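You operate a simulated robot arm through the tools that you are given. There is no shell and no other tool. Be economical: measure what you need, move in short steps, check, and stop when the job is done.

You are at the controls of a simulated two-armed robot. One attempt, no reset.

TASK
Take the preamp and put it on the top of the blue bench. Take the scouring pad from the shelf under the blue bench and leave it on the rehearsal sign. Pick up the orange tube from the top of the blue bench with one hand, pass it to the other hand and put it on the top of the blue trunk. Put the clamp on the top of the blue bench away on the top of the blue trunk. Put the coupler from the shelf under the orange bench in the tray. Do these in any order. Set down upright: clamp.

Only the result counts: the job must be done as asked and must still hold three seconds after the hand-in. Knocking over, shifting, dropping, spilling or breaking anything else fails it.

THE ROBOT
Two 7-joint arms with fingered hands on one trunk, on a base that drives. Base frame: it is fixed to the floor where the robot stands at the start and does not move with it; the origin is under the middle of the robot, x ahead of it, y to its left, z up; the surface under the hand at the start is at about z = 74. Lengths are in cm, angles in rad, forces in N, time in s.
The left shoulder is at the start at [4.6, 12.5, 115.1], the right one opposite. With the tool pointing down near the work surface each hand reaches from about 36 to 82 cm from the robot's upright axis, wherever it stands, measured 20 degrees to its own side. Places, roughly: clamp (11x5x5 cm) [30, -120, 80]; coupler (8x3x3 cm) [50, -70, 50]; preamp [50, 25, 75]; rehearsal sign [-175, -375, 75]; scouring pad (8x5x5 cm) [40, -230, 40]; top of the blue bench [60, -200, 80]; top of the blue trunk (44x15 cm) [-260, -202, 62]; tray (20x15x5 cm) [-140, 150, 40]; tube [50, -250, 100]. Payload 4 kg a hand.
Tool frame (each hand has its own): the origin (TCP) lies between the finger pads and is the grasp point; the fingertips stand 2.9 cm ahead of it; z points along the fingers, y is the line along which they close. Largest opening 10 cm; the body of the gripper starts 3.4 cm behind the TCP. The gripper is a hand of 5 fingers: y runs from the thumb to the fingers, the wrist lies at [-1.5, -10.5, -17.7] in the tool frame, and closing takes about 1.5 s.
Orientation is that of the tool frame in the base frame, as a unit quaternion [x, y, z, w]. With the fingers straight down and the wrist toward the robot, the tool's x, y and z point along [0, 1, 0], [1, 0, 0] and [0, 0, -1] of the base frame.

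THE INTERFACE
- The arms move only by the tool apply_moves. It takes "left_deltas", "right_deltas" or both (then of equal length, played together; a hand with none holds still); each is a list that holds one entry, the list of rows, each a list of 6 numbers: the shift along the tool's x, y, z in mm, then the turn, a rotation vector about the tool's x, y, z in rad. In form: [[[dx, dy, dz, rx, ry, rz], ...]]. A call has 1 to 8 rows; each row shifts and turns the commanded pose from where the row before left it, along the tool's axes as they then stand. "left_claw" and "right_claw" are, for a hand that has rows, the gripper command, from -1 (shut) to 1 (fully open), values between in proportion, set as the call begins (left out, the last holds). A row lasts 0.2 s, in which the tool goes at most 5 cm and 0.15 rad; a call with a longer step from one row to the next is refused whole, and so is a gripper value outside its range. A pose out of reach is approached as far as the arm can. The call stops where the force on the tool passes 40 N (or 10 N more than at its start, if that is more) or the arm is blocked; 0.2 s more then pass. The fingers move at their own pace (about 4.5 cm/s each) and stop on an object; they squeeze with about 30 N. The grip force told is the motor's: it shows also when the fingers shut on nothing. Time passes only in rows, and 0.2 s behind the last, so rows that do not move let the fingers close. It gives the time, the measured TCP pose, the force on the tool (base axes), the opening and the grip force at its end, in the units of the frame above (readings bear some noise), with the torque about the TCP (base axes, N m) and any sound that the robot's microphone picked up, and new pictures: "show" is both (left out), scene, wrist or none (wrist: the cameras of the hands that moved).
- Cameras (640 x 400 px; columns grow to the right, rows downward): "scene" is now at [14.43, -1.87, 127.94]; the picture's right is [-0.21, -0.98, -0.00], its down [-0.57, 0.12, -0.81] and it looks along [0.80, -0.17, -0.58] (base axes); focal length 226 px, centre (320, 200). "left" rides on the left gripper at [-6.6, -8.6, -12.1] in its tool frame; the picture's right is [-0.76, -0.31, 0.58], its down [0.59, -0.70, 0.40] and it looks along [0.28, 0.64, 0.71] (tool axes); focal length 247 px, centre (320, 200). "right" rides on the right gripper at [6.6, -8.6, -12.1] in its tool frame; the picture's right is [-0.76, 0.31, -0.58], its down [-0.59, -0.70, 0.40] and it looks along [-0.28, 0.64, 0.71] (tool axes); focal length 247 px, centre (320, 200). There is no depth. A picture from a camera that has moved, and an enlarged one, comes with that camera's place and axes in the base frame and with its lens.
- lift_body(by): slides the trunk up (or, below 0, down) by that many cm; the arms and the scene camera ride with it, the base frame stays. It gives what a move gives, with no picture.
- steer(legs): drives the robot by 1 to 6 legs, each [ahead, turn to the left] in cm and rad, along the robot's own axes; the way and the turn of a leg run together, so that a leg with both is an arc; at most 150 cm and 3.142 rad a leg. The arms and the cameras ride along, it lands a little off, and it stops where it bumps. It gives what a move gives, and a new picture of the scene camera.
- hand_shape(shape, hand): the hand has 5 fingers and takes this shape, open, in about a second: jaw (thumb against the fingers, like two jaws); tri (thumb and two fingers); tip (a fingertip pinch); poke (one finger out to press); point (the index stretched); flat (the hand flat); cup (the hand cupped); fist (a fist). The gripper value then closes the fingers along that shape, each until it touches; the sizes above hold for jaw. It gives what a move gives, with no picture.
- aim_head(pan, tilt): turns the head with the scene camera to pan (to the left, within 1.396 rad either way) and tilt (down, from -0.506 to 1.204), counted from straight ahead of the robot. It gives what a move gives, and a new picture of the scene camera.
- zoom(camera, box): a new picture of the part [left, top, right, bottom] of that camera's present view, enlarged. No time passes.
- job_done(): hands the job in; it is judged then, once.

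Go step by step. Nothing tells you exact positions but the pictures and the camera data: compare them with the known pose of the tool, close in by small moves and look again before you grip or let go. The budget is 175 turns and 260 pictures, counting those below and the enlarged ones. Unless the task says otherwise, let go and move clear before handing in.

The tools are called after ">>>" by a JSON object that holds its "api" and its "payload". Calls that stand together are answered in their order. apply_moves: Moves the arms, as the interface text tells. Its arguments: {"type":"object","properties":{"left_deltas":{"type":"array","items":{"type":"array","items":{"type":"array","items":{"type":"number"}}}},"left_claw":{"type":"number"},"right_deltas":{"type":"array","items":{"type":"array","items":{"type":"array","items":{"type":"number"}}}},"right_claw":{"type":"number"},"show":{"type":"string","enum":["both","scene","wrist","none"]}},"required":[]} The other tools are called the same way: lift_body (by) slides the trunk up or down; hand_shape (shape, hand) gives the hand a shape; steer (legs) drives the base; aim_head (pan, tilt) turns the head that bears the scene camera; zoom (camera, box) takes an enlarged picture of a part of a camera's view; job_done () hands the job in.

At the start:

```text
clock: 0.0
left_eef_pos: [62.59, -2.86, 114.78]
left_tool_rot: [0.707, 0.708, 0.0, 0.0]
left_contact_force: [-0.3, -0.4, 0.5]
left_wrist_torque: [0.0, 0.0, 0.0]
left_width: 9.96
left_finger_force: 0.0
left_shape: jaw
right_eef_pos: [40.59, -48.42, 103.34]
right_tool_rot: [0.706, 0.708, 0.0, -0.001]
right_contact_force: [0.6, -1.1, -0.6]
right_wrist_torque: [0.02, 0.02, 0.0]
right_width: 9.97
right_finger_force: 0.0
right_shape: jaw
trunk travel left (down, up): [-35.0, 39.7]
robot x, y, heading: [0.03, -0.11, -0.003]
head pan, tilt: [-0.209, 0.621]
```

scene: 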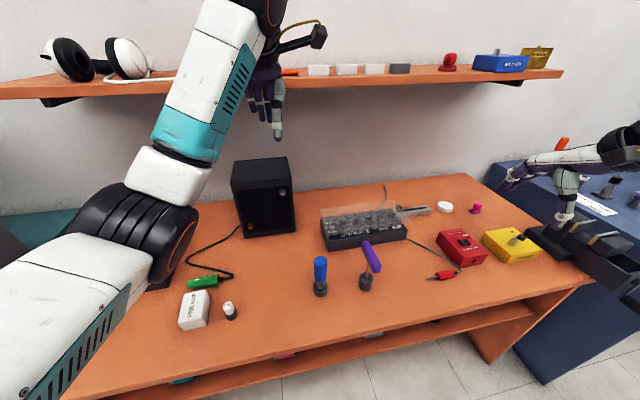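
right: 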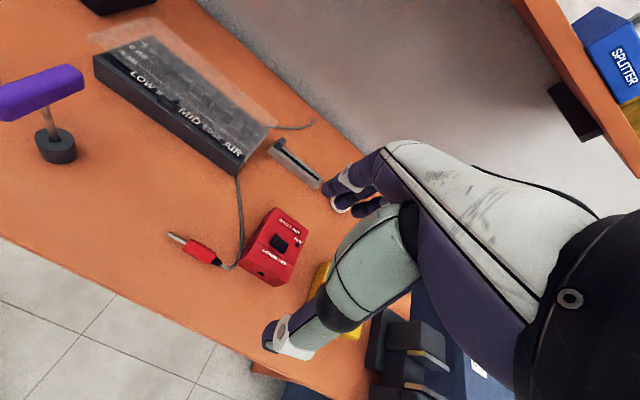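
left: 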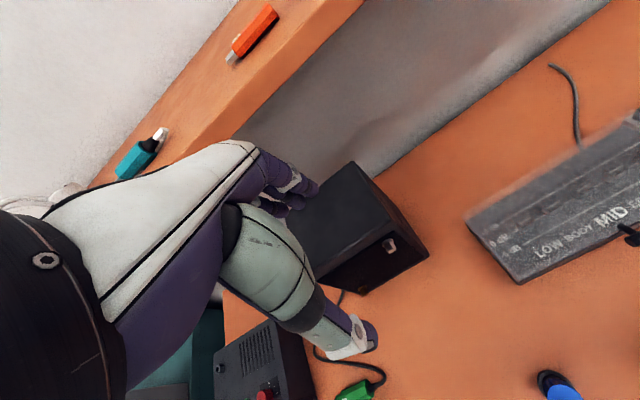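

I see the orange bench ahead with the white preamp near [49, 22, 76]. I'll enlarge it and look right to survey the blue bench.

>>> {"api": "zoom", "payload": {"camera": "scene", "box": [140, 240, 300, 340]}}

>>> {"api": "aim_head", "payload": {"pan": -1.2, "tilt": 0.5}}

```text
4.00 times, centred on (220, 290) of scene
camera zoom: at [14.43, -1.87, 127.94], right [-0.21, -0.98, 0.0], down [-0.57, 0.12, -0.81], along [0.8, -0.17, -0.58], focal length 905 px, centre (720, -160)
```

zoom: 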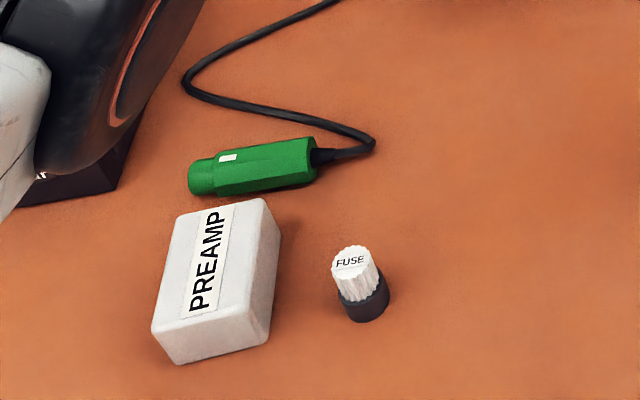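

```text
clock: 1.3
left_eef_pos: [62.57, -2.89, 114.8]
left_tool_rot: [0.707, 0.707, 0.0, 0.0]
left_contact_force: [0.2, -0.1, -0.3]
left_wrist_torque: [0.0, -0.01, 0.01]
left_width: 9.96
left_finger_force: 0.0
left_shape: jaw
right_eef_pos: [40.53, -48.54, 103.4]
right_tool_rot: [0.707, 0.707, 0.0, 0.001]
right_contact_force: [-0.5, -0.3, -0.2]
right_wrist_torque: [0.01, 0.0, 0.03]
right_width: 9.98
right_finger_force: 0.1
right_shape: jaw
trunk travel left (down, up): [-35.0, 39.7]
robot x, y, heading: [-0.03, 0.02, 0.002]
head pan, tilt: [-1.201, 0.499]
camera scene: at [9.15, -8.53, 129.03], right [-0.93, -0.36, 0.0], down [-0.17, 0.45, -0.88], along [0.32, -0.82, -0.48], focal length 226 px, centre (320, 200)
```

scene: 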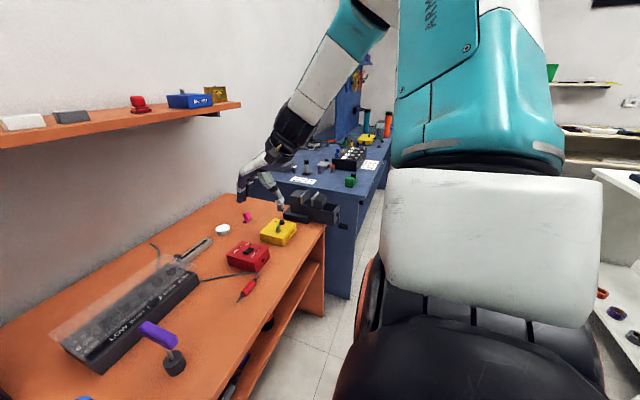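

The preamp is about 7x5x4 cm centred near [48.7, 20.8, 76]. I'll move the left hand above it.

>>> {"api": "apply_moves", "payload": {"left_deltas": [[[39.5, -23.2, 0, 0, 0, 0], [39.5, -23.2, 0, 0, 0, 0], [39.5, -23.2, 0, 0, 0, 0], [39.5, -23.2, 0, 0, 0, 0], [39.5, -23.2, 0, 0, 0, 0], [39.5, -23.2, 0, 0, 0, 0], [0, 0, 45, 0, 0, 0], [0, 0, 45, 0, 0, 0]]], "left_claw": 1, "show": "wrist"}}

>>> {"api": "aim_head", "payload": {"pan": 0.3, "tilt": 0.8}}

```text
clock: 3.1
left_eef_pos: [48.53, 21.11, 105.8]
left_tool_rot: [0.707, 0.708, 0.0, 0.0]
left_contact_force: [-0.1, -0.4, 0.1]
left_wrist_torque: [-0.02, 0.01, 0.02]
left_width: 9.99
left_finger_force: 0.1
left_shape: jaw
right_eef_pos: [40.41, -48.46, 103.37]
right_tool_rot: [0.707, 0.707, 0.0, 0.0]
right_contact_force: [0.1, -0.4, 0.2]
right_wrist_torque: [-0.04, 0.01, 0.02]
right_width: 9.97
right_finger_force: 0.0
right_shape: jaw
trunk travel left (down, up): [-35.0, 39.7]
robot x, y, heading: [-0.01, -0.11, 0.005]
head pan, tilt: [-1.201, 0.499]
camera left: at [40.09, 14.55, 117.96], right [-0.31, -0.76, -0.58], down [-0.7, 0.59, -0.4], along [0.64, 0.28, -0.71], focal length 247 px, centre (320, 200)
```

left: 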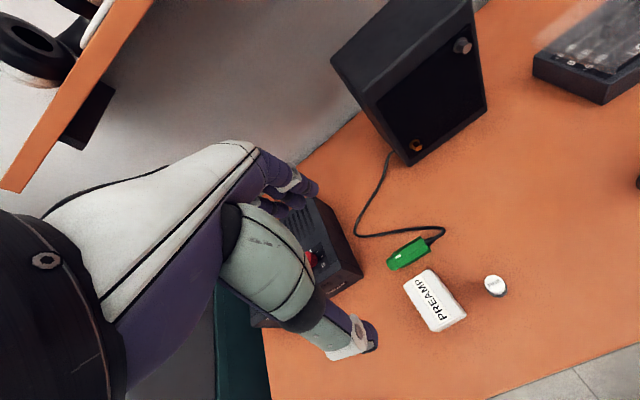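

```text
clock: 4.7
left_eef_pos: [48.67, 21.08, 105.78]
left_tool_rot: [0.707, 0.707, 0.001, 0.0]
left_contact_force: [0.1, 0.5, -0.3]
left_wrist_torque: [0.0, -0.04, 0.0]
left_width: 9.95
left_finger_force: 0.1
left_shape: jaw
right_eef_pos: [40.52, -48.39, 103.42]
right_tool_rot: [0.707, 0.707, 0.0, 0.0]
right_contact_force: [0.0, -0.6, -0.2]
right_wrist_torque: [-0.02, 0.0, -0.03]
right_width: 9.97
right_finger_force: 0.0
right_shape: jaw
trunk travel left (down, up): [-35.0, 39.7]
robot x, y, heading: [0.2, -0.45, 0.002]
head pan, tilt: [0.3, 0.799]
camera scene: at [13.55, 2.35, 126.44], right [0.3, -0.96, 0.0], down [-0.69, -0.21, -0.7], along [0.67, 0.21, -0.72], focal length 226 px, centre (320, 200)
```

scene: 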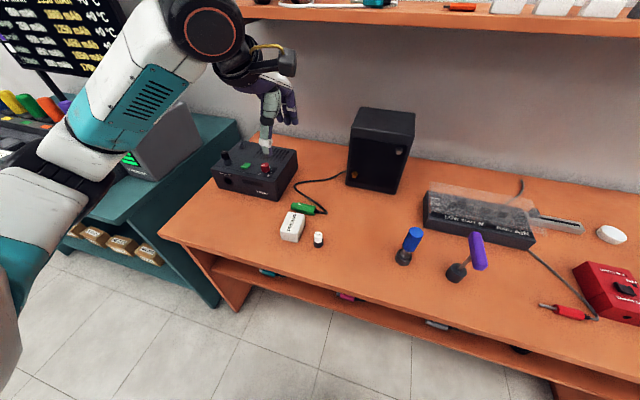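

The hand is above the preamp; I'll descend most of the way and check.

>>> {"api": "apply_moves", "payload": {"left_deltas": [[[-3, -3, 45, 0, 0, 0], [0, 0, 45, 0, 0, 0], [0, 0, 45, 0, 0, 0], [0, 0, 45, 0, 0, 0], [0, 0, 40, 0, 0, 0], [0, 0, 30, 0, 0, 0]]], "show": "both"}}

```text
clock: 6.1
left_eef_pos: [48.31, 20.55, 80.59]
left_tool_rot: [0.707, 0.707, 0.0, 0.0]
left_contact_force: [-0.2, 0.4, 0.3]
left_wrist_torque: [0.01, -0.04, 0.01]
left_width: 9.97
left_finger_force: 0.0
left_shape: jaw
right_eef_pos: [40.41, -48.52, 103.3]
right_tool_rot: [0.707, 0.707, 0.0, 0.0]
right_contact_force: [1.1, -0.1, 0.3]
right_wrist_torque: [0.02, 0.04, 0.04]
right_width: 9.98
right_finger_force: 0.1
right_shape: jaw
trunk travel left (down, up): [-35.0, 39.7]
robot x, y, heading: [0.18, 0.07, -0.004]
head pan, tilt: [0.3, 0.799]
camera scene: at [13.55, 2.36, 126.44], right [0.3, -0.96, 0.0], down [-0.69, -0.21, -0.7], along [0.67, 0.21, -0.72], focal length 226 px, centre (320, 200)
camera left: at [39.82, 14.03, 92.83], right [-0.31, -0.76, -0.58], down [-0.7, 0.59, -0.4], along [0.64, 0.28, -0.71], focal length 247 px, centre (320, 200)
```

scene: 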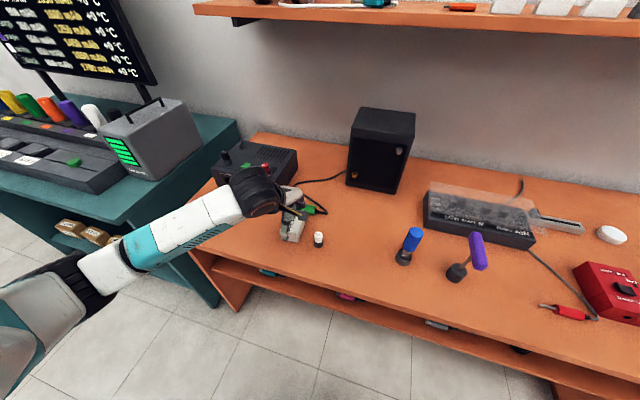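
left: 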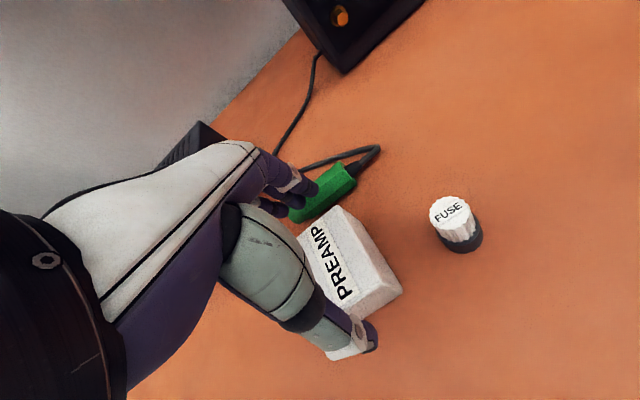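

The fingers straddle the preamp but come near the green connector. I'll look closer.

>>> {"api": "zoom", "payload": {"camera": "left", "box": [230, 130, 430, 370]}}

>>> {"api": "zoom", "payload": {"camera": "scene", "box": [240, 160, 360, 260]}}

```text
1.67 times, centred on (330, 250) of left
camera zoom: at [39.82, 14.03, 92.83], right [-0.31, -0.76, -0.58], down [-0.7, 0.59, -0.4], along [0.64, 0.28, -0.71], focal length 412 px, centre (303, 117)
```

zoom: 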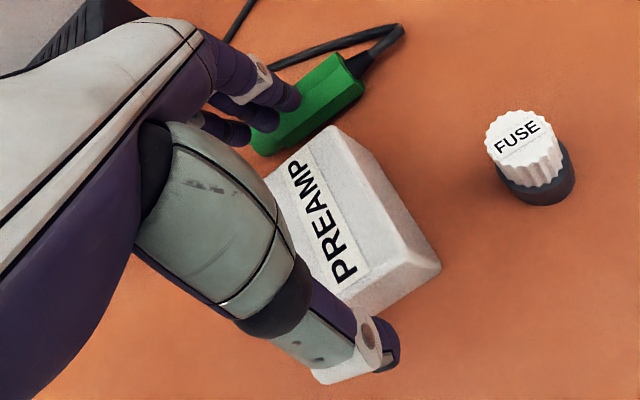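

```text
4.00 times, centred on (300, 210) of scene
camera zoom: at [13.55, 2.36, 126.44], right [0.3, -0.96, 0.0], down [-0.69, -0.21, -0.7], along [0.67, 0.21, -0.72], focal length 905 px, centre (400, 160)
```

zoom: 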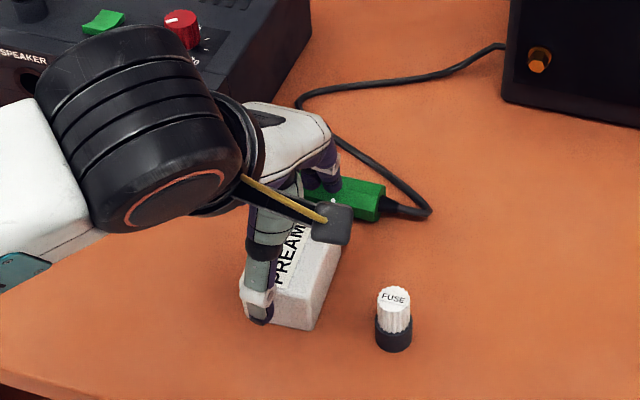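

I'll narrow the opening to about 8.5 cm so the fingers clear the connector, then finish the descent.

>>> {"api": "apply_moves", "payload": {"left_deltas": [[[0, 0, 0, 0, 0, 0], [0, 0, 0, 0, 0, 0], [0, 0, 0, 0, 0, 0], [0, 0, 10, 0, 0, 0], [0, 0, 10, 0, 0, 0], [0, 0, 10, 0, 0, 0]]], "left_claw": 0.68, "show": "wrist"}}

>>> {"api": "zoom", "payload": {"camera": "scene", "box": [240, 160, 360, 260]}}

```text
clock: 7.5
left_eef_pos: [48.45, 20.68, 77.72]
left_tool_rot: [0.707, 0.707, 0.0, 0.0]
left_contact_force: [-0.7, -1.0, -0.6]
left_wrist_torque: [0.0, 0.01, -0.02]
left_width: 8.42
left_finger_force: 0.0
left_shape: jaw
right_eef_pos: [40.53, -48.48, 103.34]
right_tool_rot: [0.707, 0.707, 0.0, 0.0]
right_contact_force: [0.9, -0.5, 0.1]
right_wrist_torque: [0.01, -0.02, 0.0]
right_width: 9.96
right_finger_force: 0.1
right_shape: jaw
trunk travel left (down, up): [-35.0, 39.7]
robot x, y, heading: [-0.2, 0.04, 0.003]
head pan, tilt: [0.3, 0.799]
camera left: at [39.96, 14.04, 89.96], right [-0.31, -0.76, -0.58], down [-0.7, 0.59, -0.4], along [0.64, 0.28, -0.71], focal length 247 px, centre (320, 200)
```

left: 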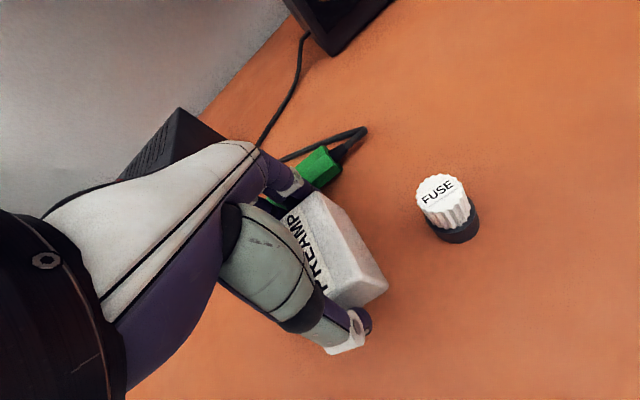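

```text
4.00 times, centred on (300, 210) of scene
camera zoom: at [13.55, 2.36, 126.44], right [0.3, -0.96, 0.0], down [-0.69, -0.21, -0.7], along [0.67, 0.21, -0.72], focal length 905 px, centre (400, 160)
```

zoom: 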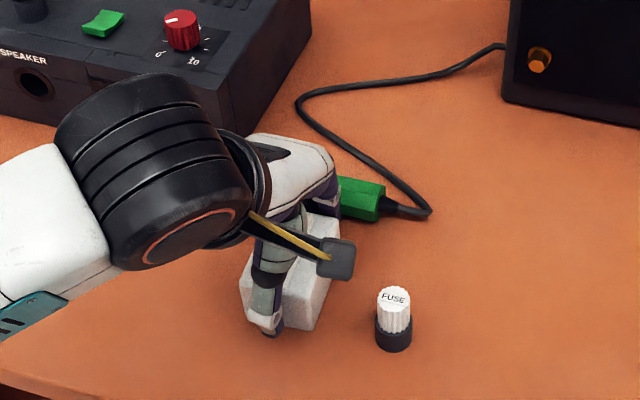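

Well placed. Closing, then a small lift.

>>> {"api": "apply_moves", "payload": {"left_deltas": [[[0, 0, 0, 0, 0, 0], [0, 0, 0, 0, 0, 0], [0, 0, 0, 0, 0, 0], [0, 0, 0, 0, 0, 0], [0, 0, 0, 0, 0, 0], [0, 0, 0, 0, 0, 0], [0, 0, 0, 0, 0, 0], [0, 0, 0, 0, 0, 0]]], "left_claw": -1, "show": "none"}}

>>> {"api": "apply_moves", "payload": {"left_deltas": [[[0, 0, -20, 0, 0, 0], [0, 0, -40, 0, 0, 0], [0, 0, -40, 0, 0, 0], [0, 0, -45, 0, 0, 0], [0, 0, -45, 0, 0, 0], [0, 0, -45, 0, 0, 0]]], "show": "both"}}

```text
clock: 9.3
left_eef_pos: [48.49, 20.66, 77.87]
left_tool_rot: [0.707, 0.707, 0.0, 0.0]
left_contact_force: [0.6, -0.6, 3.1]
left_wrist_torque: [0.0, 0.14, 0.0]
left_width: 6.83
left_finger_force: 30.2
left_shape: jaw
right_eef_pos: [40.63, -48.45, 103.4]
right_tool_rot: [0.707, 0.708, 0.0, 0.0]
right_contact_force: [-0.4, -0.6, -0.7]
right_wrist_torque: [-0.01, 0.02, 0.02]
right_width: 10.0
right_finger_force: 0.0
right_shape: jaw
trunk travel left (down, up): [-35.0, 39.7]
robot x, y, heading: [-0.32, -0.35, -0.0]
head pan, tilt: [0.3, 0.799]
```

```text
clock: 10.7
left_eef_pos: [48.26, 20.59, 101.28]
left_tool_rot: [0.707, 0.707, 0.0, -0.001]
left_contact_force: [0.1, -0.5, -2.6]
left_wrist_torque: [-0.03, -0.03, 0.01]
left_width: 6.8
left_finger_force: 30.4
left_shape: jaw
right_eef_pos: [40.49, -48.5, 103.35]
right_tool_rot: [0.708, 0.706, 0.0, 0.0]
right_contact_force: [-0.8, 0.3, -0.2]
right_wrist_torque: [-0.02, -0.01, -0.01]
right_width: 9.97
right_finger_force: 0.1
right_shape: jaw
trunk travel left (down, up): [-35.0, 39.7]
robot x, y, heading: [-0.1, 0.11, 0.002]
head pan, tilt: [0.3, 0.799]
camera scene: at [13.57, 2.33, 126.43], right [0.3, -0.96, 0.0], down [-0.69, -0.21, -0.7], along [0.67, 0.21, -0.72], focal length 226 px, centre (320, 200)
camera left: at [39.84, 14.06, 113.43], right [-0.31, -0.76, -0.58], down [-0.7, 0.59, -0.4], along [0.64, 0.28, -0.71], focal length 247 px, centre (320, 200)
```

scene: 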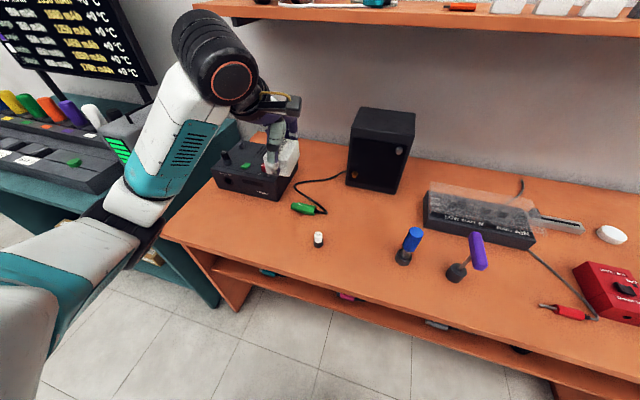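
left: 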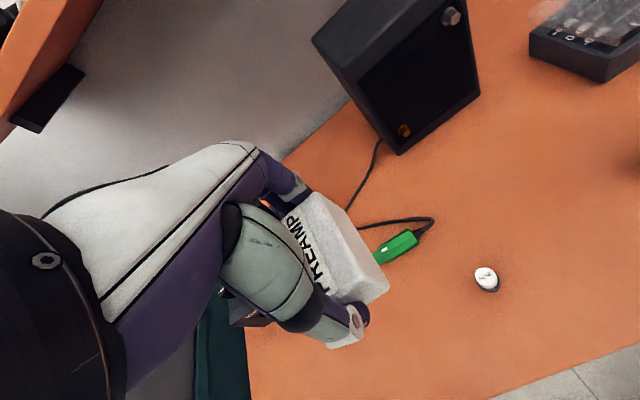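

The preamp is held. Next I'll tuck the arms and drive right to stand in front of the coupler's spot on the orange bench's shelf.

>>> {"api": "apply_moves", "payload": {"left_deltas": [[[0, -33, -20, 0, 0, 0], [0, -33, -20, 0, 0, 0], [0, -34, -20, 0, 0, 0], [0, 0, 0, 0, 0, 0], [0, 0, 0, 0, 0, 0], [0, 0, 0, 0, 0, 0]]], "right_deltas": [[[40, -8, -10, 0, 0, 0], [40, -8, -10, 0, 0, 0], [40, -8, -10, 0, 0, 0], [40, -8, -10, 0, 0, 0], [40, -8, -10, 0, 0, 0], [40, -8, -10, 0, 0, 0]]], "show": "none"}}

>>> {"api": "aim_head", "payload": {"pan": 0, "tilt": 0.6}}

>>> {"api": "steer", "payload": {"legs": [[0, -1.571]]}}

```text
clock: 12.1
left_eef_pos: [39.39, 20.63, 107.71]
left_tool_rot: [0.707, 0.707, -0.001, -0.001]
left_contact_force: [0.5, -0.1, -2.0]
left_wrist_torque: [-0.02, -0.03, 0.0]
left_width: 6.79
left_finger_force: 29.6
left_shape: jaw
left hand out of reach, approached as far as the arm can: row 3
right_eef_pos: [37.77, -40.2, 107.02]
right_tool_rot: [0.701, 0.713, 0.007, -0.007]
right_contact_force: [0.9, -0.4, -0.4]
right_wrist_torque: [0.0, 0.01, 0.0]
right_width: 9.99
right_finger_force: 0.0
right_shape: jaw
right hand out of reach, approached as far as the arm can: row 2, 3, 4, 5, 6
trunk travel left (down, up): [-35.0, 39.7]
robot x, y, heading: [0.17, 0.36, -0.001]
head pan, tilt: [0.3, 0.799]
```

```text
clock: 12.9
left_eef_pos: [39.24, 20.64, 107.67]
left_tool_rot: [0.707, 0.707, -0.001, -0.001]
left_contact_force: [0.5, 0.3, -2.8]
left_wrist_torque: [0.02, 0.0, 0.02]
left_width: 6.8
left_finger_force: 30.3
left_shape: jaw
right_eef_pos: [37.75, -40.26, 106.95]
right_tool_rot: [0.7, 0.714, 0.007, -0.007]
right_contact_force: [0.4, -0.8, 0.4]
right_wrist_torque: [0.04, 0.03, 0.02]
right_width: 9.98
right_finger_force: 0.0
right_shape: jaw
trunk travel left (down, up): [-35.0, 39.7]
robot x, y, heading: [-0.18, 0.28, -0.002]
head pan, tilt: [0.0, 0.6]
camera scene: at [14.69, -0.02, 128.12], right [0.0, -1.0, 0.0], down [-0.57, 0.0, -0.82], along [0.82, 0.0, -0.57], focal length 226 px, centre (320, 200)
```

scene: 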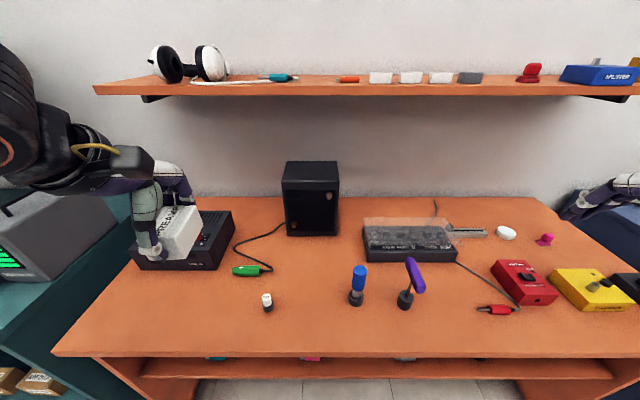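

```text
clock: 17.2
left_eef_pos: [20.55, -39.36, 107.6]
left_tool_rot: [1.0, -0.002, 0.0, -0.001]
left_contact_force: [-0.4, 0.8, -2.5]
left_wrist_torque: [-0.05, -0.03, -0.02]
left_width: 6.78
left_finger_force: 30.1
left_shape: jaw
right_eef_pos: [-40.33, -37.62, 106.93]
right_tool_rot: [1.0, 0.009, 0.009, 0.0]
right_contact_force: [0.0, -0.1, 0.3]
right_wrist_torque: [-0.01, -0.02, 0.0]
right_width: 9.98
right_finger_force: 0.0
right_shape: jaw
trunk travel left (down, up): [-35.0, 39.7]
robot x, y, heading: [0.24, 0.05, -1.572]
head pan, tilt: [0.0, 0.6]
camera scene: at [0.07, -14.61, 128.12], right [-1.0, 0.0, 0.0], down [0.0, 0.57, -0.82], along [0.0, -0.82, -0.57], focal length 226 px, centre (320, 200)
```

scene: 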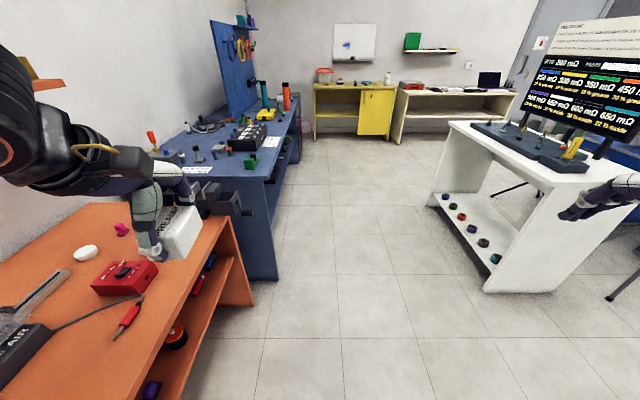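

I'm facing along the aisle; the orange bench's shelf items show on the left. Enlarging them and the blue bench.

>>> {"api": "zoom", "payload": {"camera": "scene", "box": [130, 210, 290, 310]}}

>>> {"api": "zoom", "payload": {"camera": "scene", "box": [140, 70, 332, 190]}}

```text
4.00 times, centred on (210, 260) of scene
camera zoom: at [0.07, -14.61, 128.12], right [-1.0, 0.0, 0.0], down [0.0, 0.57, -0.82], along [0.0, -0.82, -0.57], focal length 905 px, centre (760, -40)
```

zoom: 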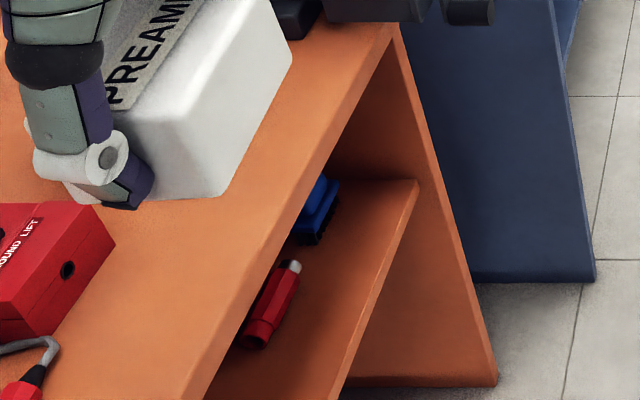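

```text
3.33 times, centred on (236, 130) of scene
camera zoom: at [0.07, -14.61, 128.12], right [-1.0, 0.0, 0.0], down [0.0, 0.57, -0.82], along [0.0, -0.82, -0.57], focal length 754 px, centre (600, 433)
```

zoom: 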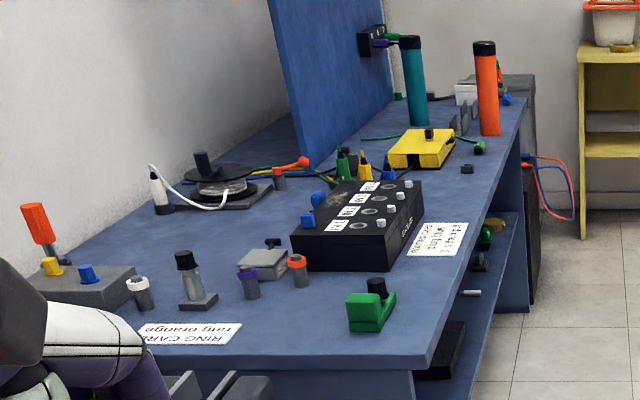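

The red cylinder on the shelf fits the coupler, lying along y at about [48.6, -69, 49]. I'll drive alongside, turn to face the bench and back off a bit.

>>> {"api": "steer", "payload": {"legs": [[52, 0], [0, 1.571], [-20, 0]]}}

>>> {"api": "lift_body", "payload": {"by": -32}}

>>> {"api": "aim_head", "payload": {"pan": -0.3, "tilt": 0.6}}

```text
clock: 25.5
left_eef_pos: [18.45, -31.24, 107.72]
left_tool_rot: [0.695, 0.719, -0.001, -0.001]
left_contact_force: [-0.3, -0.4, -3.0]
left_wrist_torque: [-0.01, -0.02, 0.02]
left_width: 6.76
left_finger_force: 29.9
left_shape: jaw
right_eef_pos: [18.76, -92.19, 107.08]
right_tool_rot: [0.688, 0.726, 0.007, -0.007]
right_contact_force: [0.3, 0.7, -0.5]
right_wrist_torque: [-0.02, 0.0, 0.01]
right_width: 10.0
right_finger_force: 0.0
right_shape: jaw
trunk travel left (down, up): [-35.0, 39.7]
robot x, y, heading: [-19.86, -53.27, 0.036]
head pan, tilt: [0.0, 0.6]
camera scene: at [-5.54, -52.67, 128.13], right [0.04, -1.0, 0.0], down [-0.56, -0.02, -0.83], along [0.82, 0.03, -0.56], focal length 226 px, centre (320, 200)
```

scene: 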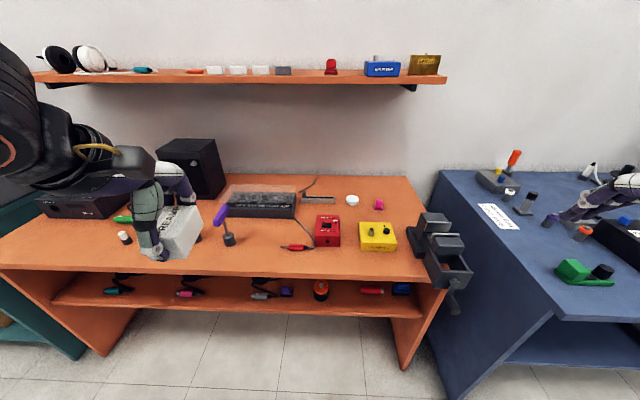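

```text
clock: 28.6
left_eef_pos: [23.8, -31.01, 63.52]
left_tool_rot: [0.684, 0.708, -0.127, -0.123]
left_contact_force: [1.0, 0.1, -1.8]
left_wrist_torque: [-0.01, -0.03, 0.01]
left_width: 6.73
left_finger_force: 29.9
left_shape: jaw
right_eef_pos: [22.85, -92.18, 67.54]
right_tool_rot: [0.682, 0.721, -0.077, -0.094]
right_contact_force: [-1.2, 0.1, 0.6]
right_wrist_torque: [0.03, -0.01, 0.0]
right_width: 9.97
right_finger_force: 0.1
right_shape: jaw
trunk travel left (down, up): [-3.0, 71.7]
robot x, y, heading: [-19.78, -53.26, 0.035]
head pan, tilt: [0.0, 0.6]
```

```text
clock: 29.4
left_eef_pos: [23.78, -30.97, 63.49]
left_tool_rot: [0.684, 0.708, -0.128, -0.123]
left_contact_force: [0.2, 0.5, -2.0]
left_wrist_torque: [-0.02, -0.08, 0.02]
left_width: 6.74
left_finger_force: 30.0
left_shape: jaw
right_eef_pos: [22.85, -92.08, 67.53]
right_tool_rot: [0.681, 0.722, -0.077, -0.094]
right_contact_force: [-0.2, -0.1, 0.8]
right_wrist_torque: [-0.02, -0.04, 0.02]
right_width: 9.98
right_finger_force: 0.1
right_shape: jaw
trunk travel left (down, up): [-3.0, 71.7]
robot x, y, heading: [-20.05, -53.15, 0.036]
head pan, tilt: [-0.3, 0.6]
camera scene: at [6.36, -54.84, 94.65], right [-0.26, -0.97, 0.0], down [-0.55, 0.15, -0.82], along [0.8, -0.21, -0.57], focal length 226 px, centre (320, 200)
```

scene: 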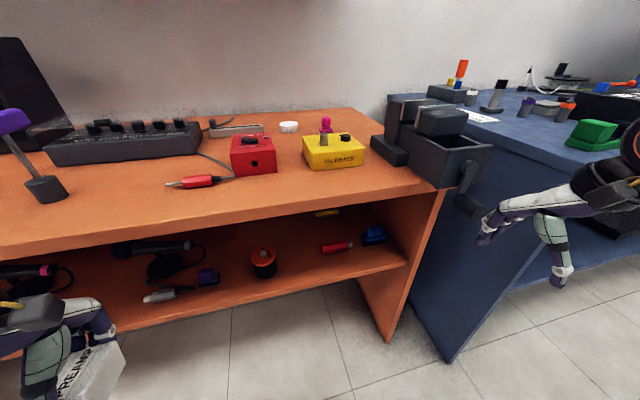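

The coupler (red) is visible on the shelf to the left of a blue item. I'll enlarge it to fix its position and the shelf's height.

>>> {"api": "zoom", "payload": {"camera": "scene", "box": [230, 190, 430, 315]}}

```text
3.20 times, centred on (330, 252) of scene
camera zoom: at [6.36, -54.84, 94.65], right [-0.26, -0.97, 0.0], down [-0.55, 0.15, -0.82], along [0.8, -0.21, -0.57], focal length 724 px, centre (288, 32)
```

zoom: 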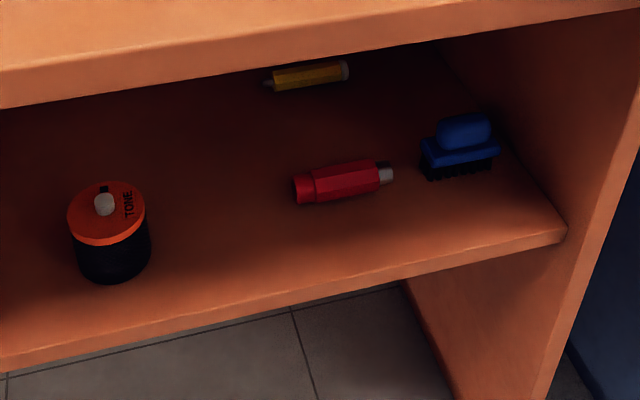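

Triangulating gives the coupler at about [51.8, -72, 44.3] on a shelf near z=43. I'll back off 10 cm and pitch the right hand's fingers forward by about 44°, then look.

>>> {"api": "steer", "payload": {"legs": [[-10, 0]]}}

>>> {"api": "apply_moves", "payload": {"right_deltas": [[[30, 0, 0, -0.128, 0, 0], [30, 0, 0, -0.128, 0, 0], [30, 0, 0, -0.128, 0, 0], [30, 0, 0, -0.128, 0, 0], [30, 0, 0, -0.128, 0, 0], [30, 0, 0, -0.127, 0, 0]]], "right_claw": 1, "show": "both"}}

```text
clock: 30.6
left_eef_pos: [13.84, -31.36, 63.39]
left_tool_rot: [0.684, 0.707, -0.128, -0.124]
left_contact_force: [0.7, 1.1, -3.2]
left_wrist_torque: [-0.02, 0.02, -0.01]
left_width: 6.73
left_finger_force: 30.3
left_shape: jaw
right_eef_pos: [12.94, -92.54, 67.64]
right_tool_rot: [0.682, 0.721, -0.077, -0.095]
right_contact_force: [0.6, -0.1, 0.4]
right_wrist_torque: [-0.02, 0.01, 0.02]
right_width: 9.98
right_finger_force: 0.1
right_shape: jaw
trunk travel left (down, up): [-3.0, 71.7]
robot x, y, heading: [-30.11, -53.31, 0.039]
head pan, tilt: [-0.3, 0.6]
camera scene: at [-3.6, -55.22, 94.65], right [-0.26, -0.97, 0.0], down [-0.55, 0.15, -0.82], along [0.8, -0.22, -0.57], focal length 226 px, centre (320, 200)
```

scene: 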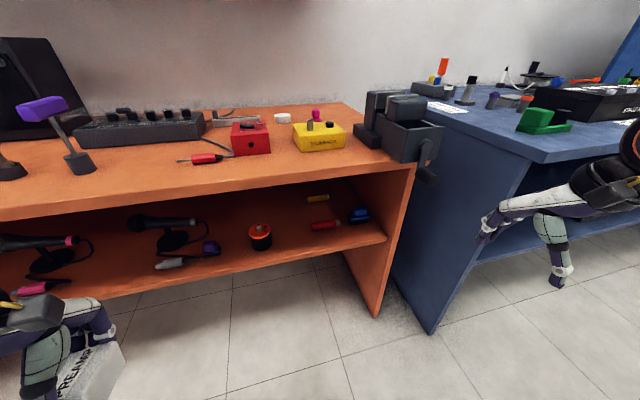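

```text
clock: 32.0
left_eef_pos: [13.73, -31.44, 63.43]
left_tool_rot: [0.684, 0.707, -0.128, -0.124]
left_contact_force: [-0.1, 0.0, -2.9]
left_wrist_torque: [0.0, -0.08, 0.0]
left_width: 6.75
left_finger_force: 30.0
left_shape: jaw
right_eef_pos: [21.4, -87.54, 65.39]
right_tool_rot: [0.668, 0.698, 0.198, 0.169]
right_contact_force: [0.7, -0.1, 0.1]
right_wrist_torque: [-0.01, 0.03, 0.02]
right_width: 9.96
right_finger_force: 0.0
right_shape: jaw
right hand out of reach, approached as far as the arm can: row 1, 2, 3, 4, 5, 6
trunk travel left (down, up): [-3.0, 71.7]
robot x, y, heading: [-29.97, -53.4, 0.035]
head pan, tilt: [-0.3, 0.6]
camera scene: at [-3.6, -55.21, 94.65], right [-0.26, -0.97, 0.0], down [-0.55, 0.15, -0.82], along [0.8, -0.22, -0.57], focal length 226 px, centre (320, 200)
camera right: at [7.66, -81.9, 71.69], right [0.02, -0.78, 0.63], down [-0.38, -0.59, -0.72], along [0.93, -0.23, -0.3], focal length 247 px, centre (320, 200)
```

scene: 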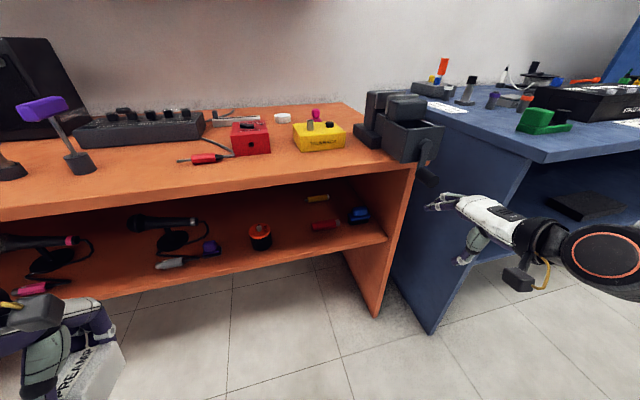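
right: 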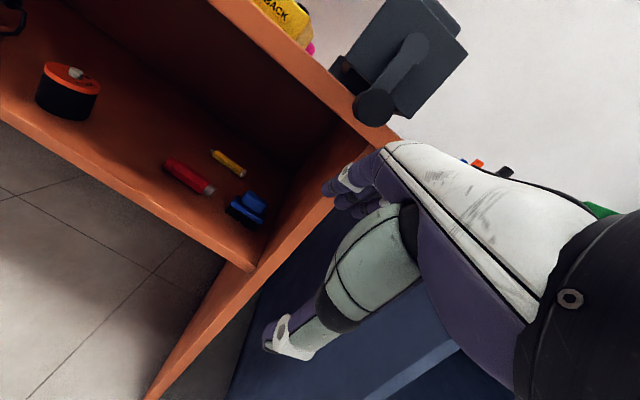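

The arm is a little cramped this close in. I'll move the hand forward towards the shelf mouth, where it has more room.

>>> {"api": "apply_moves", "payload": {"right_deltas": [[[0, 25, 36, 0, 0, 0], [0, 25, 36, 0, 0, 0], [0, 25, 36, 0, 0, 0], [0, 0, 0, 0, 0, 0], [0, 0, 0, 0, 0, 0]]], "show": "both"}}

```text
clock: 33.2
left_eef_pos: [13.84, -31.41, 63.45]
left_tool_rot: [0.684, 0.707, -0.127, -0.123]
left_contact_force: [0.1, 0.0, -3.1]
left_wrist_torque: [-0.01, -0.04, 0.0]
left_width: 6.75
left_finger_force: 30.0
left_shape: jaw
right_eef_pos: [33.15, -86.82, 59.74]
right_tool_rot: [0.668, 0.698, 0.197, 0.167]
right_contact_force: [-8.4, -0.8, -0.9]
right_wrist_torque: [-0.02, 0.03, -0.26]
right_width: 9.99
right_finger_force: 0.1
right_shape: jaw
trunk travel left (down, up): [-3.0, 71.7]
robot x, y, heading: [-30.15, -53.64, 0.037]
head pan, tilt: [-0.3, 0.6]
camera scene: at [-3.65, -55.22, 94.67], right [-0.26, -0.97, 0.0], down [-0.55, 0.15, -0.83], along [0.8, -0.22, -0.57], focal length 226 px, centre (320, 200)
camera right: at [19.46, -81.06, 66.08], right [0.02, -0.78, 0.63], down [-0.38, -0.59, -0.71], along [0.93, -0.23, -0.3], focal length 247 px, centre (320, 200)
```

scene: 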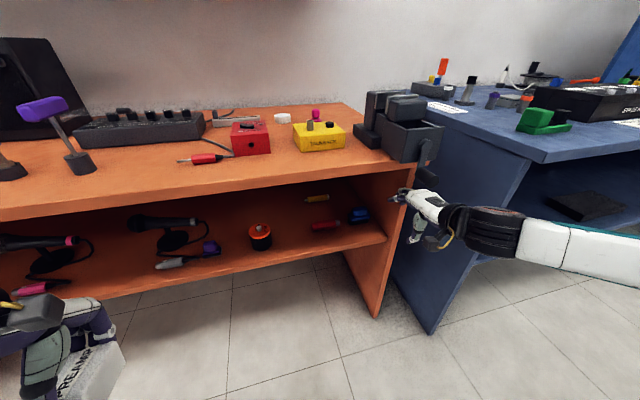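
right: 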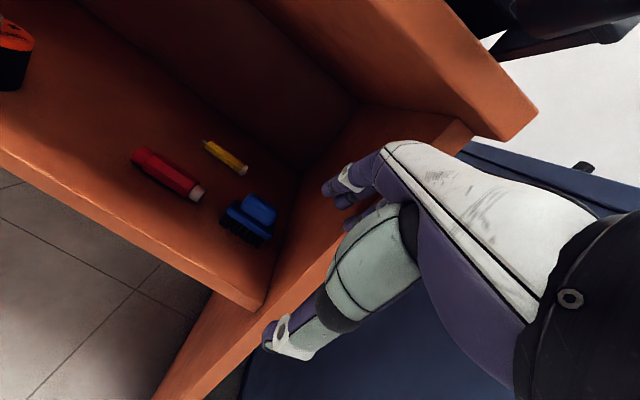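

The fingers lightly touch the side panel's front. I'll draw back and shift left to y≈-72.

>>> {"api": "apply_moves", "payload": {"right_deltas": [[[0, -35, -20, 0, 0, 0], [38, 0, 0, 0, 0, 0], [38, 0, 0, 0, 0, 0], [38, 0, 0, 0, 0, 0], [38, 0, 0, 0, 0, 0], [0, 0, 0, 0, 0, 0]]], "show": "both"}}

```text
clock: 34.6
left_eef_pos: [13.83, -31.44, 63.47]
left_tool_rot: [0.684, 0.707, -0.128, -0.123]
left_contact_force: [-0.6, 0.6, -2.8]
left_wrist_torque: [-0.02, -0.06, -0.02]
left_width: 6.77
left_finger_force: 29.9
left_shape: jaw
right_eef_pos: [28.35, -71.89, 60.03]
right_tool_rot: [0.668, 0.698, 0.196, 0.168]
right_contact_force: [0.7, -0.4, 0.7]
right_wrist_torque: [0.02, -0.03, 0.02]
right_width: 9.95
right_finger_force: 0.0
right_shape: jaw
trunk travel left (down, up): [-3.0, 71.7]
robot x, y, heading: [-30.2, -54.0, 0.039]
head pan, tilt: [-0.3, 0.6]
camera scene: at [-3.6, -55.22, 94.65], right [-0.26, -0.97, 0.0], down [-0.55, 0.15, -0.82], along [0.8, -0.22, -0.57], focal length 226 px, centre (320, 200)
camera right: at [14.59, -66.24, 66.35], right [0.02, -0.78, 0.63], down [-0.38, -0.59, -0.71], along [0.93, -0.23, -0.3], focal length 247 px, centre (320, 200)
```

scene: 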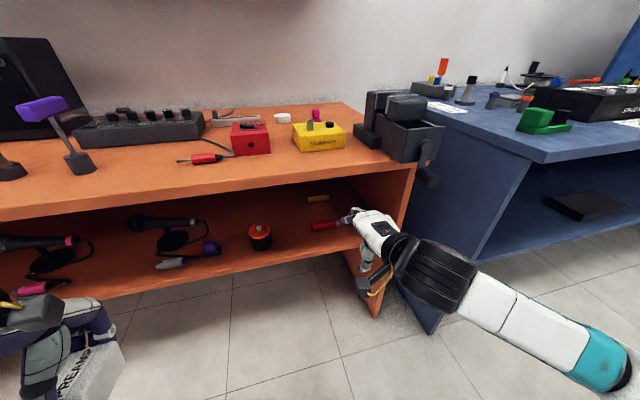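
right: 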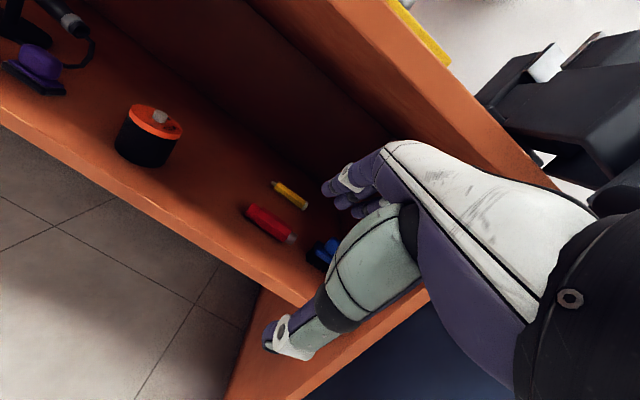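

Coupler estimate refined to about [52, -71.5, 45]. I'll half-close the hand, lower to z≈52 and enter the shelf.

>>> {"api": "apply_moves", "payload": {"right_deltas": [[[0, -20, 35, 0, 0, 0], [0, -20, 35, 0, 0, 0], [0, 0, 0, 0, 0, 0], [-2, 39, 22.5, 0, 0, 0], [-2, 39, 22.5, 0, 0, 0], [-2, 39, 22.5, 0, 0, 0], [-2, 26, 15, 0, 0, 0]]], "right_claw": 0.1, "show": "both"}}

>>> {"api": "zoom", "payload": {"camera": "scene", "box": [270, 160, 450, 280]}}

```text
clock: 36.2
left_eef_pos: [13.71, -31.39, 63.41]
left_tool_rot: [0.684, 0.708, -0.128, -0.123]
left_contact_force: [-0.4, -0.3, -2.9]
left_wrist_torque: [0.02, 0.0, -0.01]
left_width: 6.72
left_finger_force: 29.7
left_shape: jaw
right_eef_pos: [44.8, -71.47, 52.1]
right_tool_rot: [0.668, 0.698, 0.198, 0.168]
right_contact_force: [0.0, -0.6, -0.4]
right_wrist_torque: [0.01, -0.02, -0.01]
right_width: 5.53
right_finger_force: 0.1
right_shape: jaw
trunk travel left (down, up): [-3.0, 71.7]
robot x, y, heading: [-29.98, -53.54, 0.035]
head pan, tilt: [-0.3, 0.6]
camera scene: at [-3.61, -55.22, 94.65], right [-0.26, -0.97, 0.0], down [-0.55, 0.15, -0.82], along [0.8, -0.22, -0.57], focal length 226 px, centre (320, 200)
camera right: at [31.05, -65.87, 58.45], right [0.02, -0.78, 0.63], down [-0.38, -0.59, -0.71], along [0.93, -0.23, -0.3], focal length 247 px, centre (320, 200)
```

scene: 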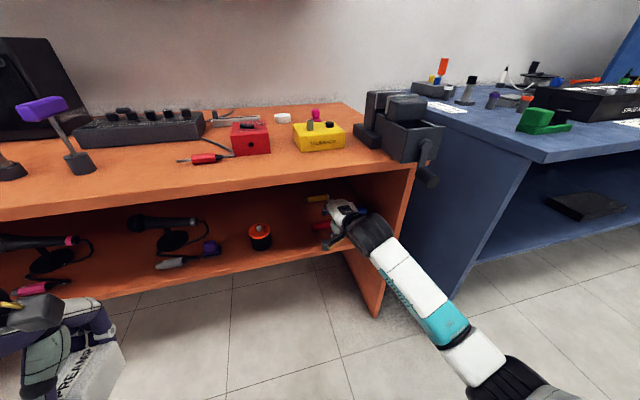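
right: 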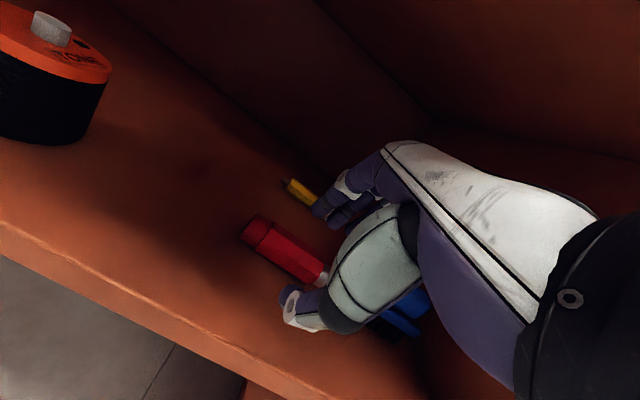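

```text
3.33 times, centred on (360, 220) of scene
camera zoom: at [-3.61, -55.22, 94.65], right [-0.26, -0.97, 0.0], down [-0.55, 0.15, -0.82], along [0.8, -0.22, -0.57], focal length 754 px, centre (187, 133)
```

zoom: 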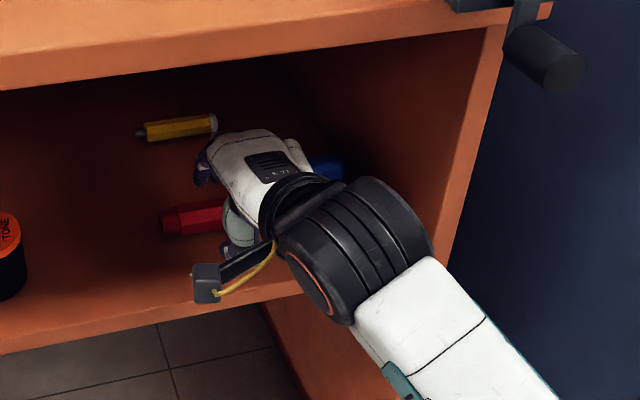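

I'm just above and in front of the coupler (centre ≈ [52.2, -72.2, 45]). I'll move over it and pitch the fingers a bit steeper, then look.

>>> {"api": "apply_moves", "payload": {"right_deltas": [[[0, -10, 17, 0, 0, 0], [-5, 28.5, 16.5, 0, 0, 0], [-5, 28.5, 16.5, 0, 0, 0], [0, 0, 0, 0.0875, 0, 0], [0, 0, 0, 0.0875, 0, 0]]], "show": "wrist"}}

>>> {"api": "zoom", "payload": {"camera": "scene", "box": [270, 160, 450, 280]}}

```text
clock: 37.4
left_eef_pos: [13.8, -31.44, 63.35]
left_tool_rot: [0.684, 0.708, -0.127, -0.124]
left_contact_force: [-0.2, -0.2, -2.5]
left_wrist_torque: [-0.01, -0.03, 0.0]
left_width: 6.77
left_finger_force: 30.1
left_shape: jaw
right_eef_pos: [51.51, -72.22, 50.01]
right_tool_rot: [0.679, 0.713, 0.136, 0.108]
right_contact_force: [-0.1, 0.1, -0.8]
right_wrist_torque: [0.03, 0.0, -0.04]
right_width: 5.49
right_finger_force: 0.0
right_shape: jaw
trunk travel left (down, up): [-3.0, 71.7]
robot x, y, heading: [-30.27, -53.53, 0.038]
head pan, tilt: [-0.3, 0.6]
camera right: at [39.03, -66.6, 58.58], right [0.13, -0.77, 0.62], down [-0.49, -0.6, -0.63], along [0.86, -0.23, -0.46], focal length 247 px, centre (320, 200)
```

right: 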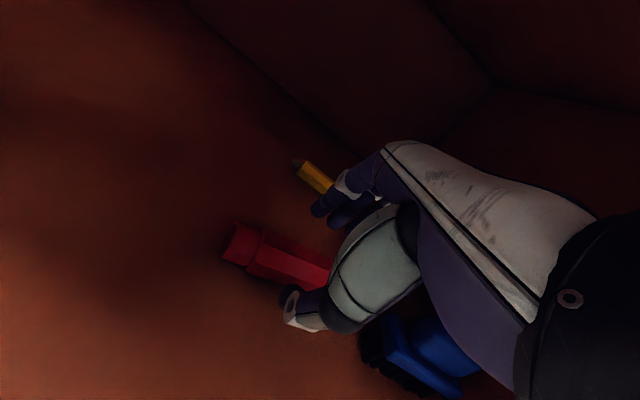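

```text
3.33 times, centred on (360, 220) of scene
camera zoom: at [-3.6, -55.22, 94.65], right [-0.26, -0.97, 0.0], down [-0.55, 0.15, -0.82], along [0.8, -0.22, -0.57], focal length 754 px, centre (187, 133)
```

zoom: 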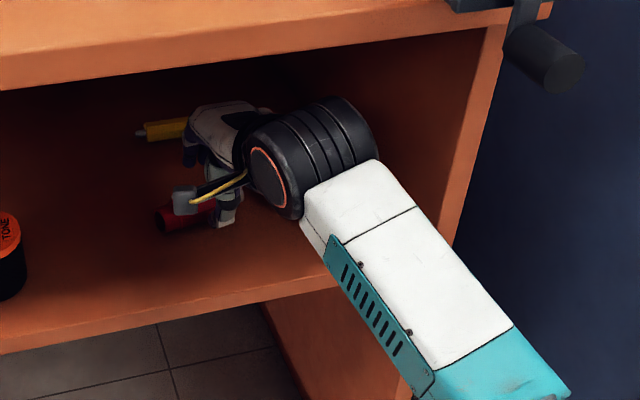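

The coupler sits between thumb and fingers. I'll lower by 2 cm and check for contact.

>>> {"api": "apply_moves", "payload": {"right_deltas": [[[0, -3, 9, 0, 0, 0], [0, -2, 9, 0, 0, 0], [0, 0, 3, 0, 0, 0]]], "show": "wrist"}}

>>> {"api": "zoom", "payload": {"camera": "scene", "box": [290, 180, 370, 240]}}

```text
clock: 38.2
left_eef_pos: [13.64, -31.35, 63.54]
left_tool_rot: [0.684, 0.707, -0.128, -0.123]
left_contact_force: [0.1, 0.4, -3.2]
left_wrist_torque: [-0.01, -0.07, -0.03]
left_width: 6.75
left_finger_force: 29.9
left_shape: jaw
right_eef_pos: [51.8, -72.28, 48.54]
right_tool_rot: [0.68, 0.711, 0.14, 0.113]
right_contact_force: [-7.2, -0.9, 23.5]
right_wrist_torque: [0.08, 0.61, 0.04]
right_width: 5.56
right_finger_force: 0.0
right_shape: jaw
trunk travel left (down, up): [-3.0, 71.7]
robot x, y, heading: [-30.27, -53.51, 0.037]
head pan, tilt: [-0.3, 0.6]
camera right: at [39.23, -66.52, 57.01], right [0.12, -0.77, 0.62], down [-0.49, -0.6, -0.64], along [0.86, -0.23, -0.45], focal length 247 px, centre (320, 200)
```

right: 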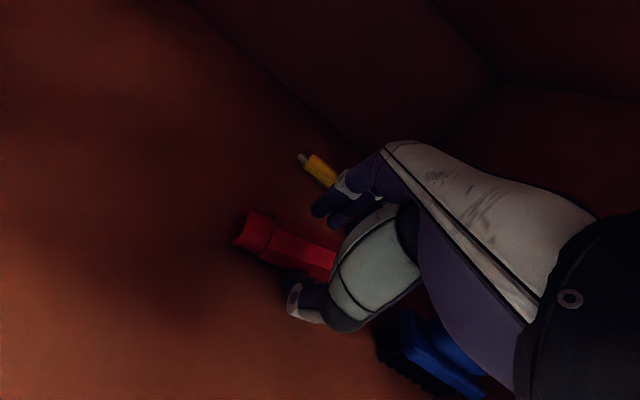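

```text
6.67 times, centred on (330, 210) of scene
camera zoom: at [-3.86, -55.18, 94.77], right [-0.26, -0.97, 0.0], down [-0.54, 0.15, -0.83], along [0.8, -0.22, -0.56], focal length 1509 px, centre (253, 133)
```

zoom: 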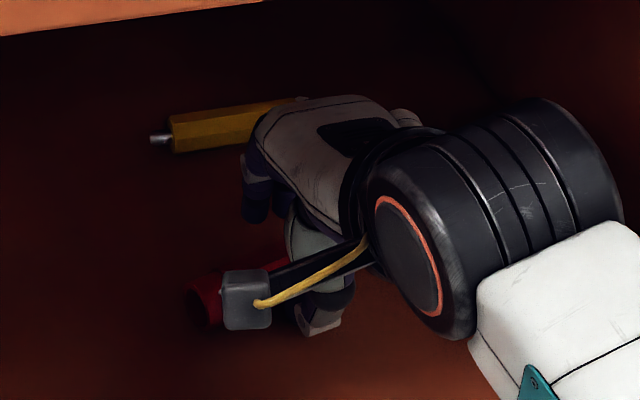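

Contact with the shelf is felt at z≈48.5. I'll ease up 2 mm and close.

>>> {"api": "apply_moves", "payload": {"right_deltas": [[[0, 0, -3, 0, 0, 0], [0, 0, 0, 0, 0, 0], [0, 0, 0, 0, 0, 0], [0, 0, 0, 0, 0, 0], [0, 0, 0, 0, 0, 0], [0, 0, 0, 0, 0, 0], [0, 0, 0, 0, 0, 0]]], "right_claw": -1, "show": "wrist"}}

>>> {"api": "zoom", "payload": {"camera": "scene", "box": [290, 180, 370, 240]}}

```text
clock: 39.8
left_eef_pos: [13.7, -31.38, 63.68]
left_tool_rot: [0.684, 0.708, -0.128, -0.123]
left_contact_force: [-0.1, -0.7, -2.6]
left_wrist_torque: [0.01, -0.03, 0.02]
left_width: 6.74
left_finger_force: 29.2
left_shape: jaw
right_eef_pos: [51.62, -72.21, 48.35]
right_tool_rot: [0.679, 0.713, 0.137, 0.109]
right_contact_force: [-4.9, -0.8, 13.9]
right_wrist_torque: [0.03, 0.23, 0.05]
right_width: 4.04
right_finger_force: 30.0
right_shape: jaw
trunk travel left (down, up): [-3.0, 71.7]
robot x, y, heading: [-30.0, -53.83, 0.037]
head pan, tilt: [-0.3, 0.6]
camera right: at [39.12, -66.46, 56.86], right [0.13, -0.77, 0.62], down [-0.49, -0.6, -0.63], along [0.86, -0.23, -0.46], focal length 247 px, centre (320, 200)
```

right: 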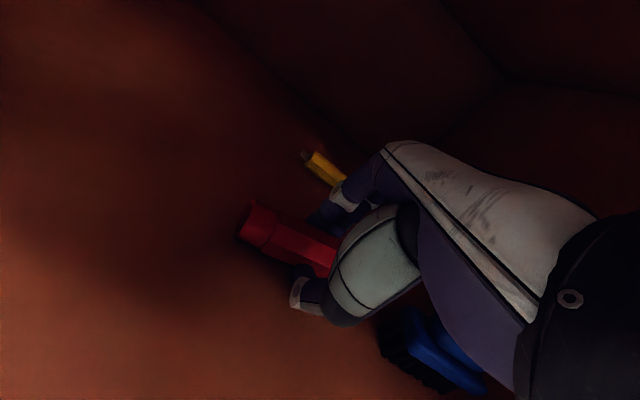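

```text
6.67 times, centred on (330, 210) of scene
camera zoom: at [-3.74, -55.19, 94.7], right [-0.26, -0.97, 0.0], down [-0.54, 0.15, -0.83], along [0.8, -0.22, -0.56], focal length 1509 px, centre (253, 133)
```

zoom: 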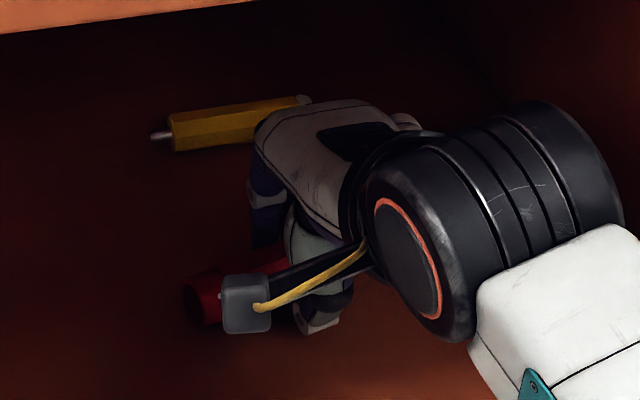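

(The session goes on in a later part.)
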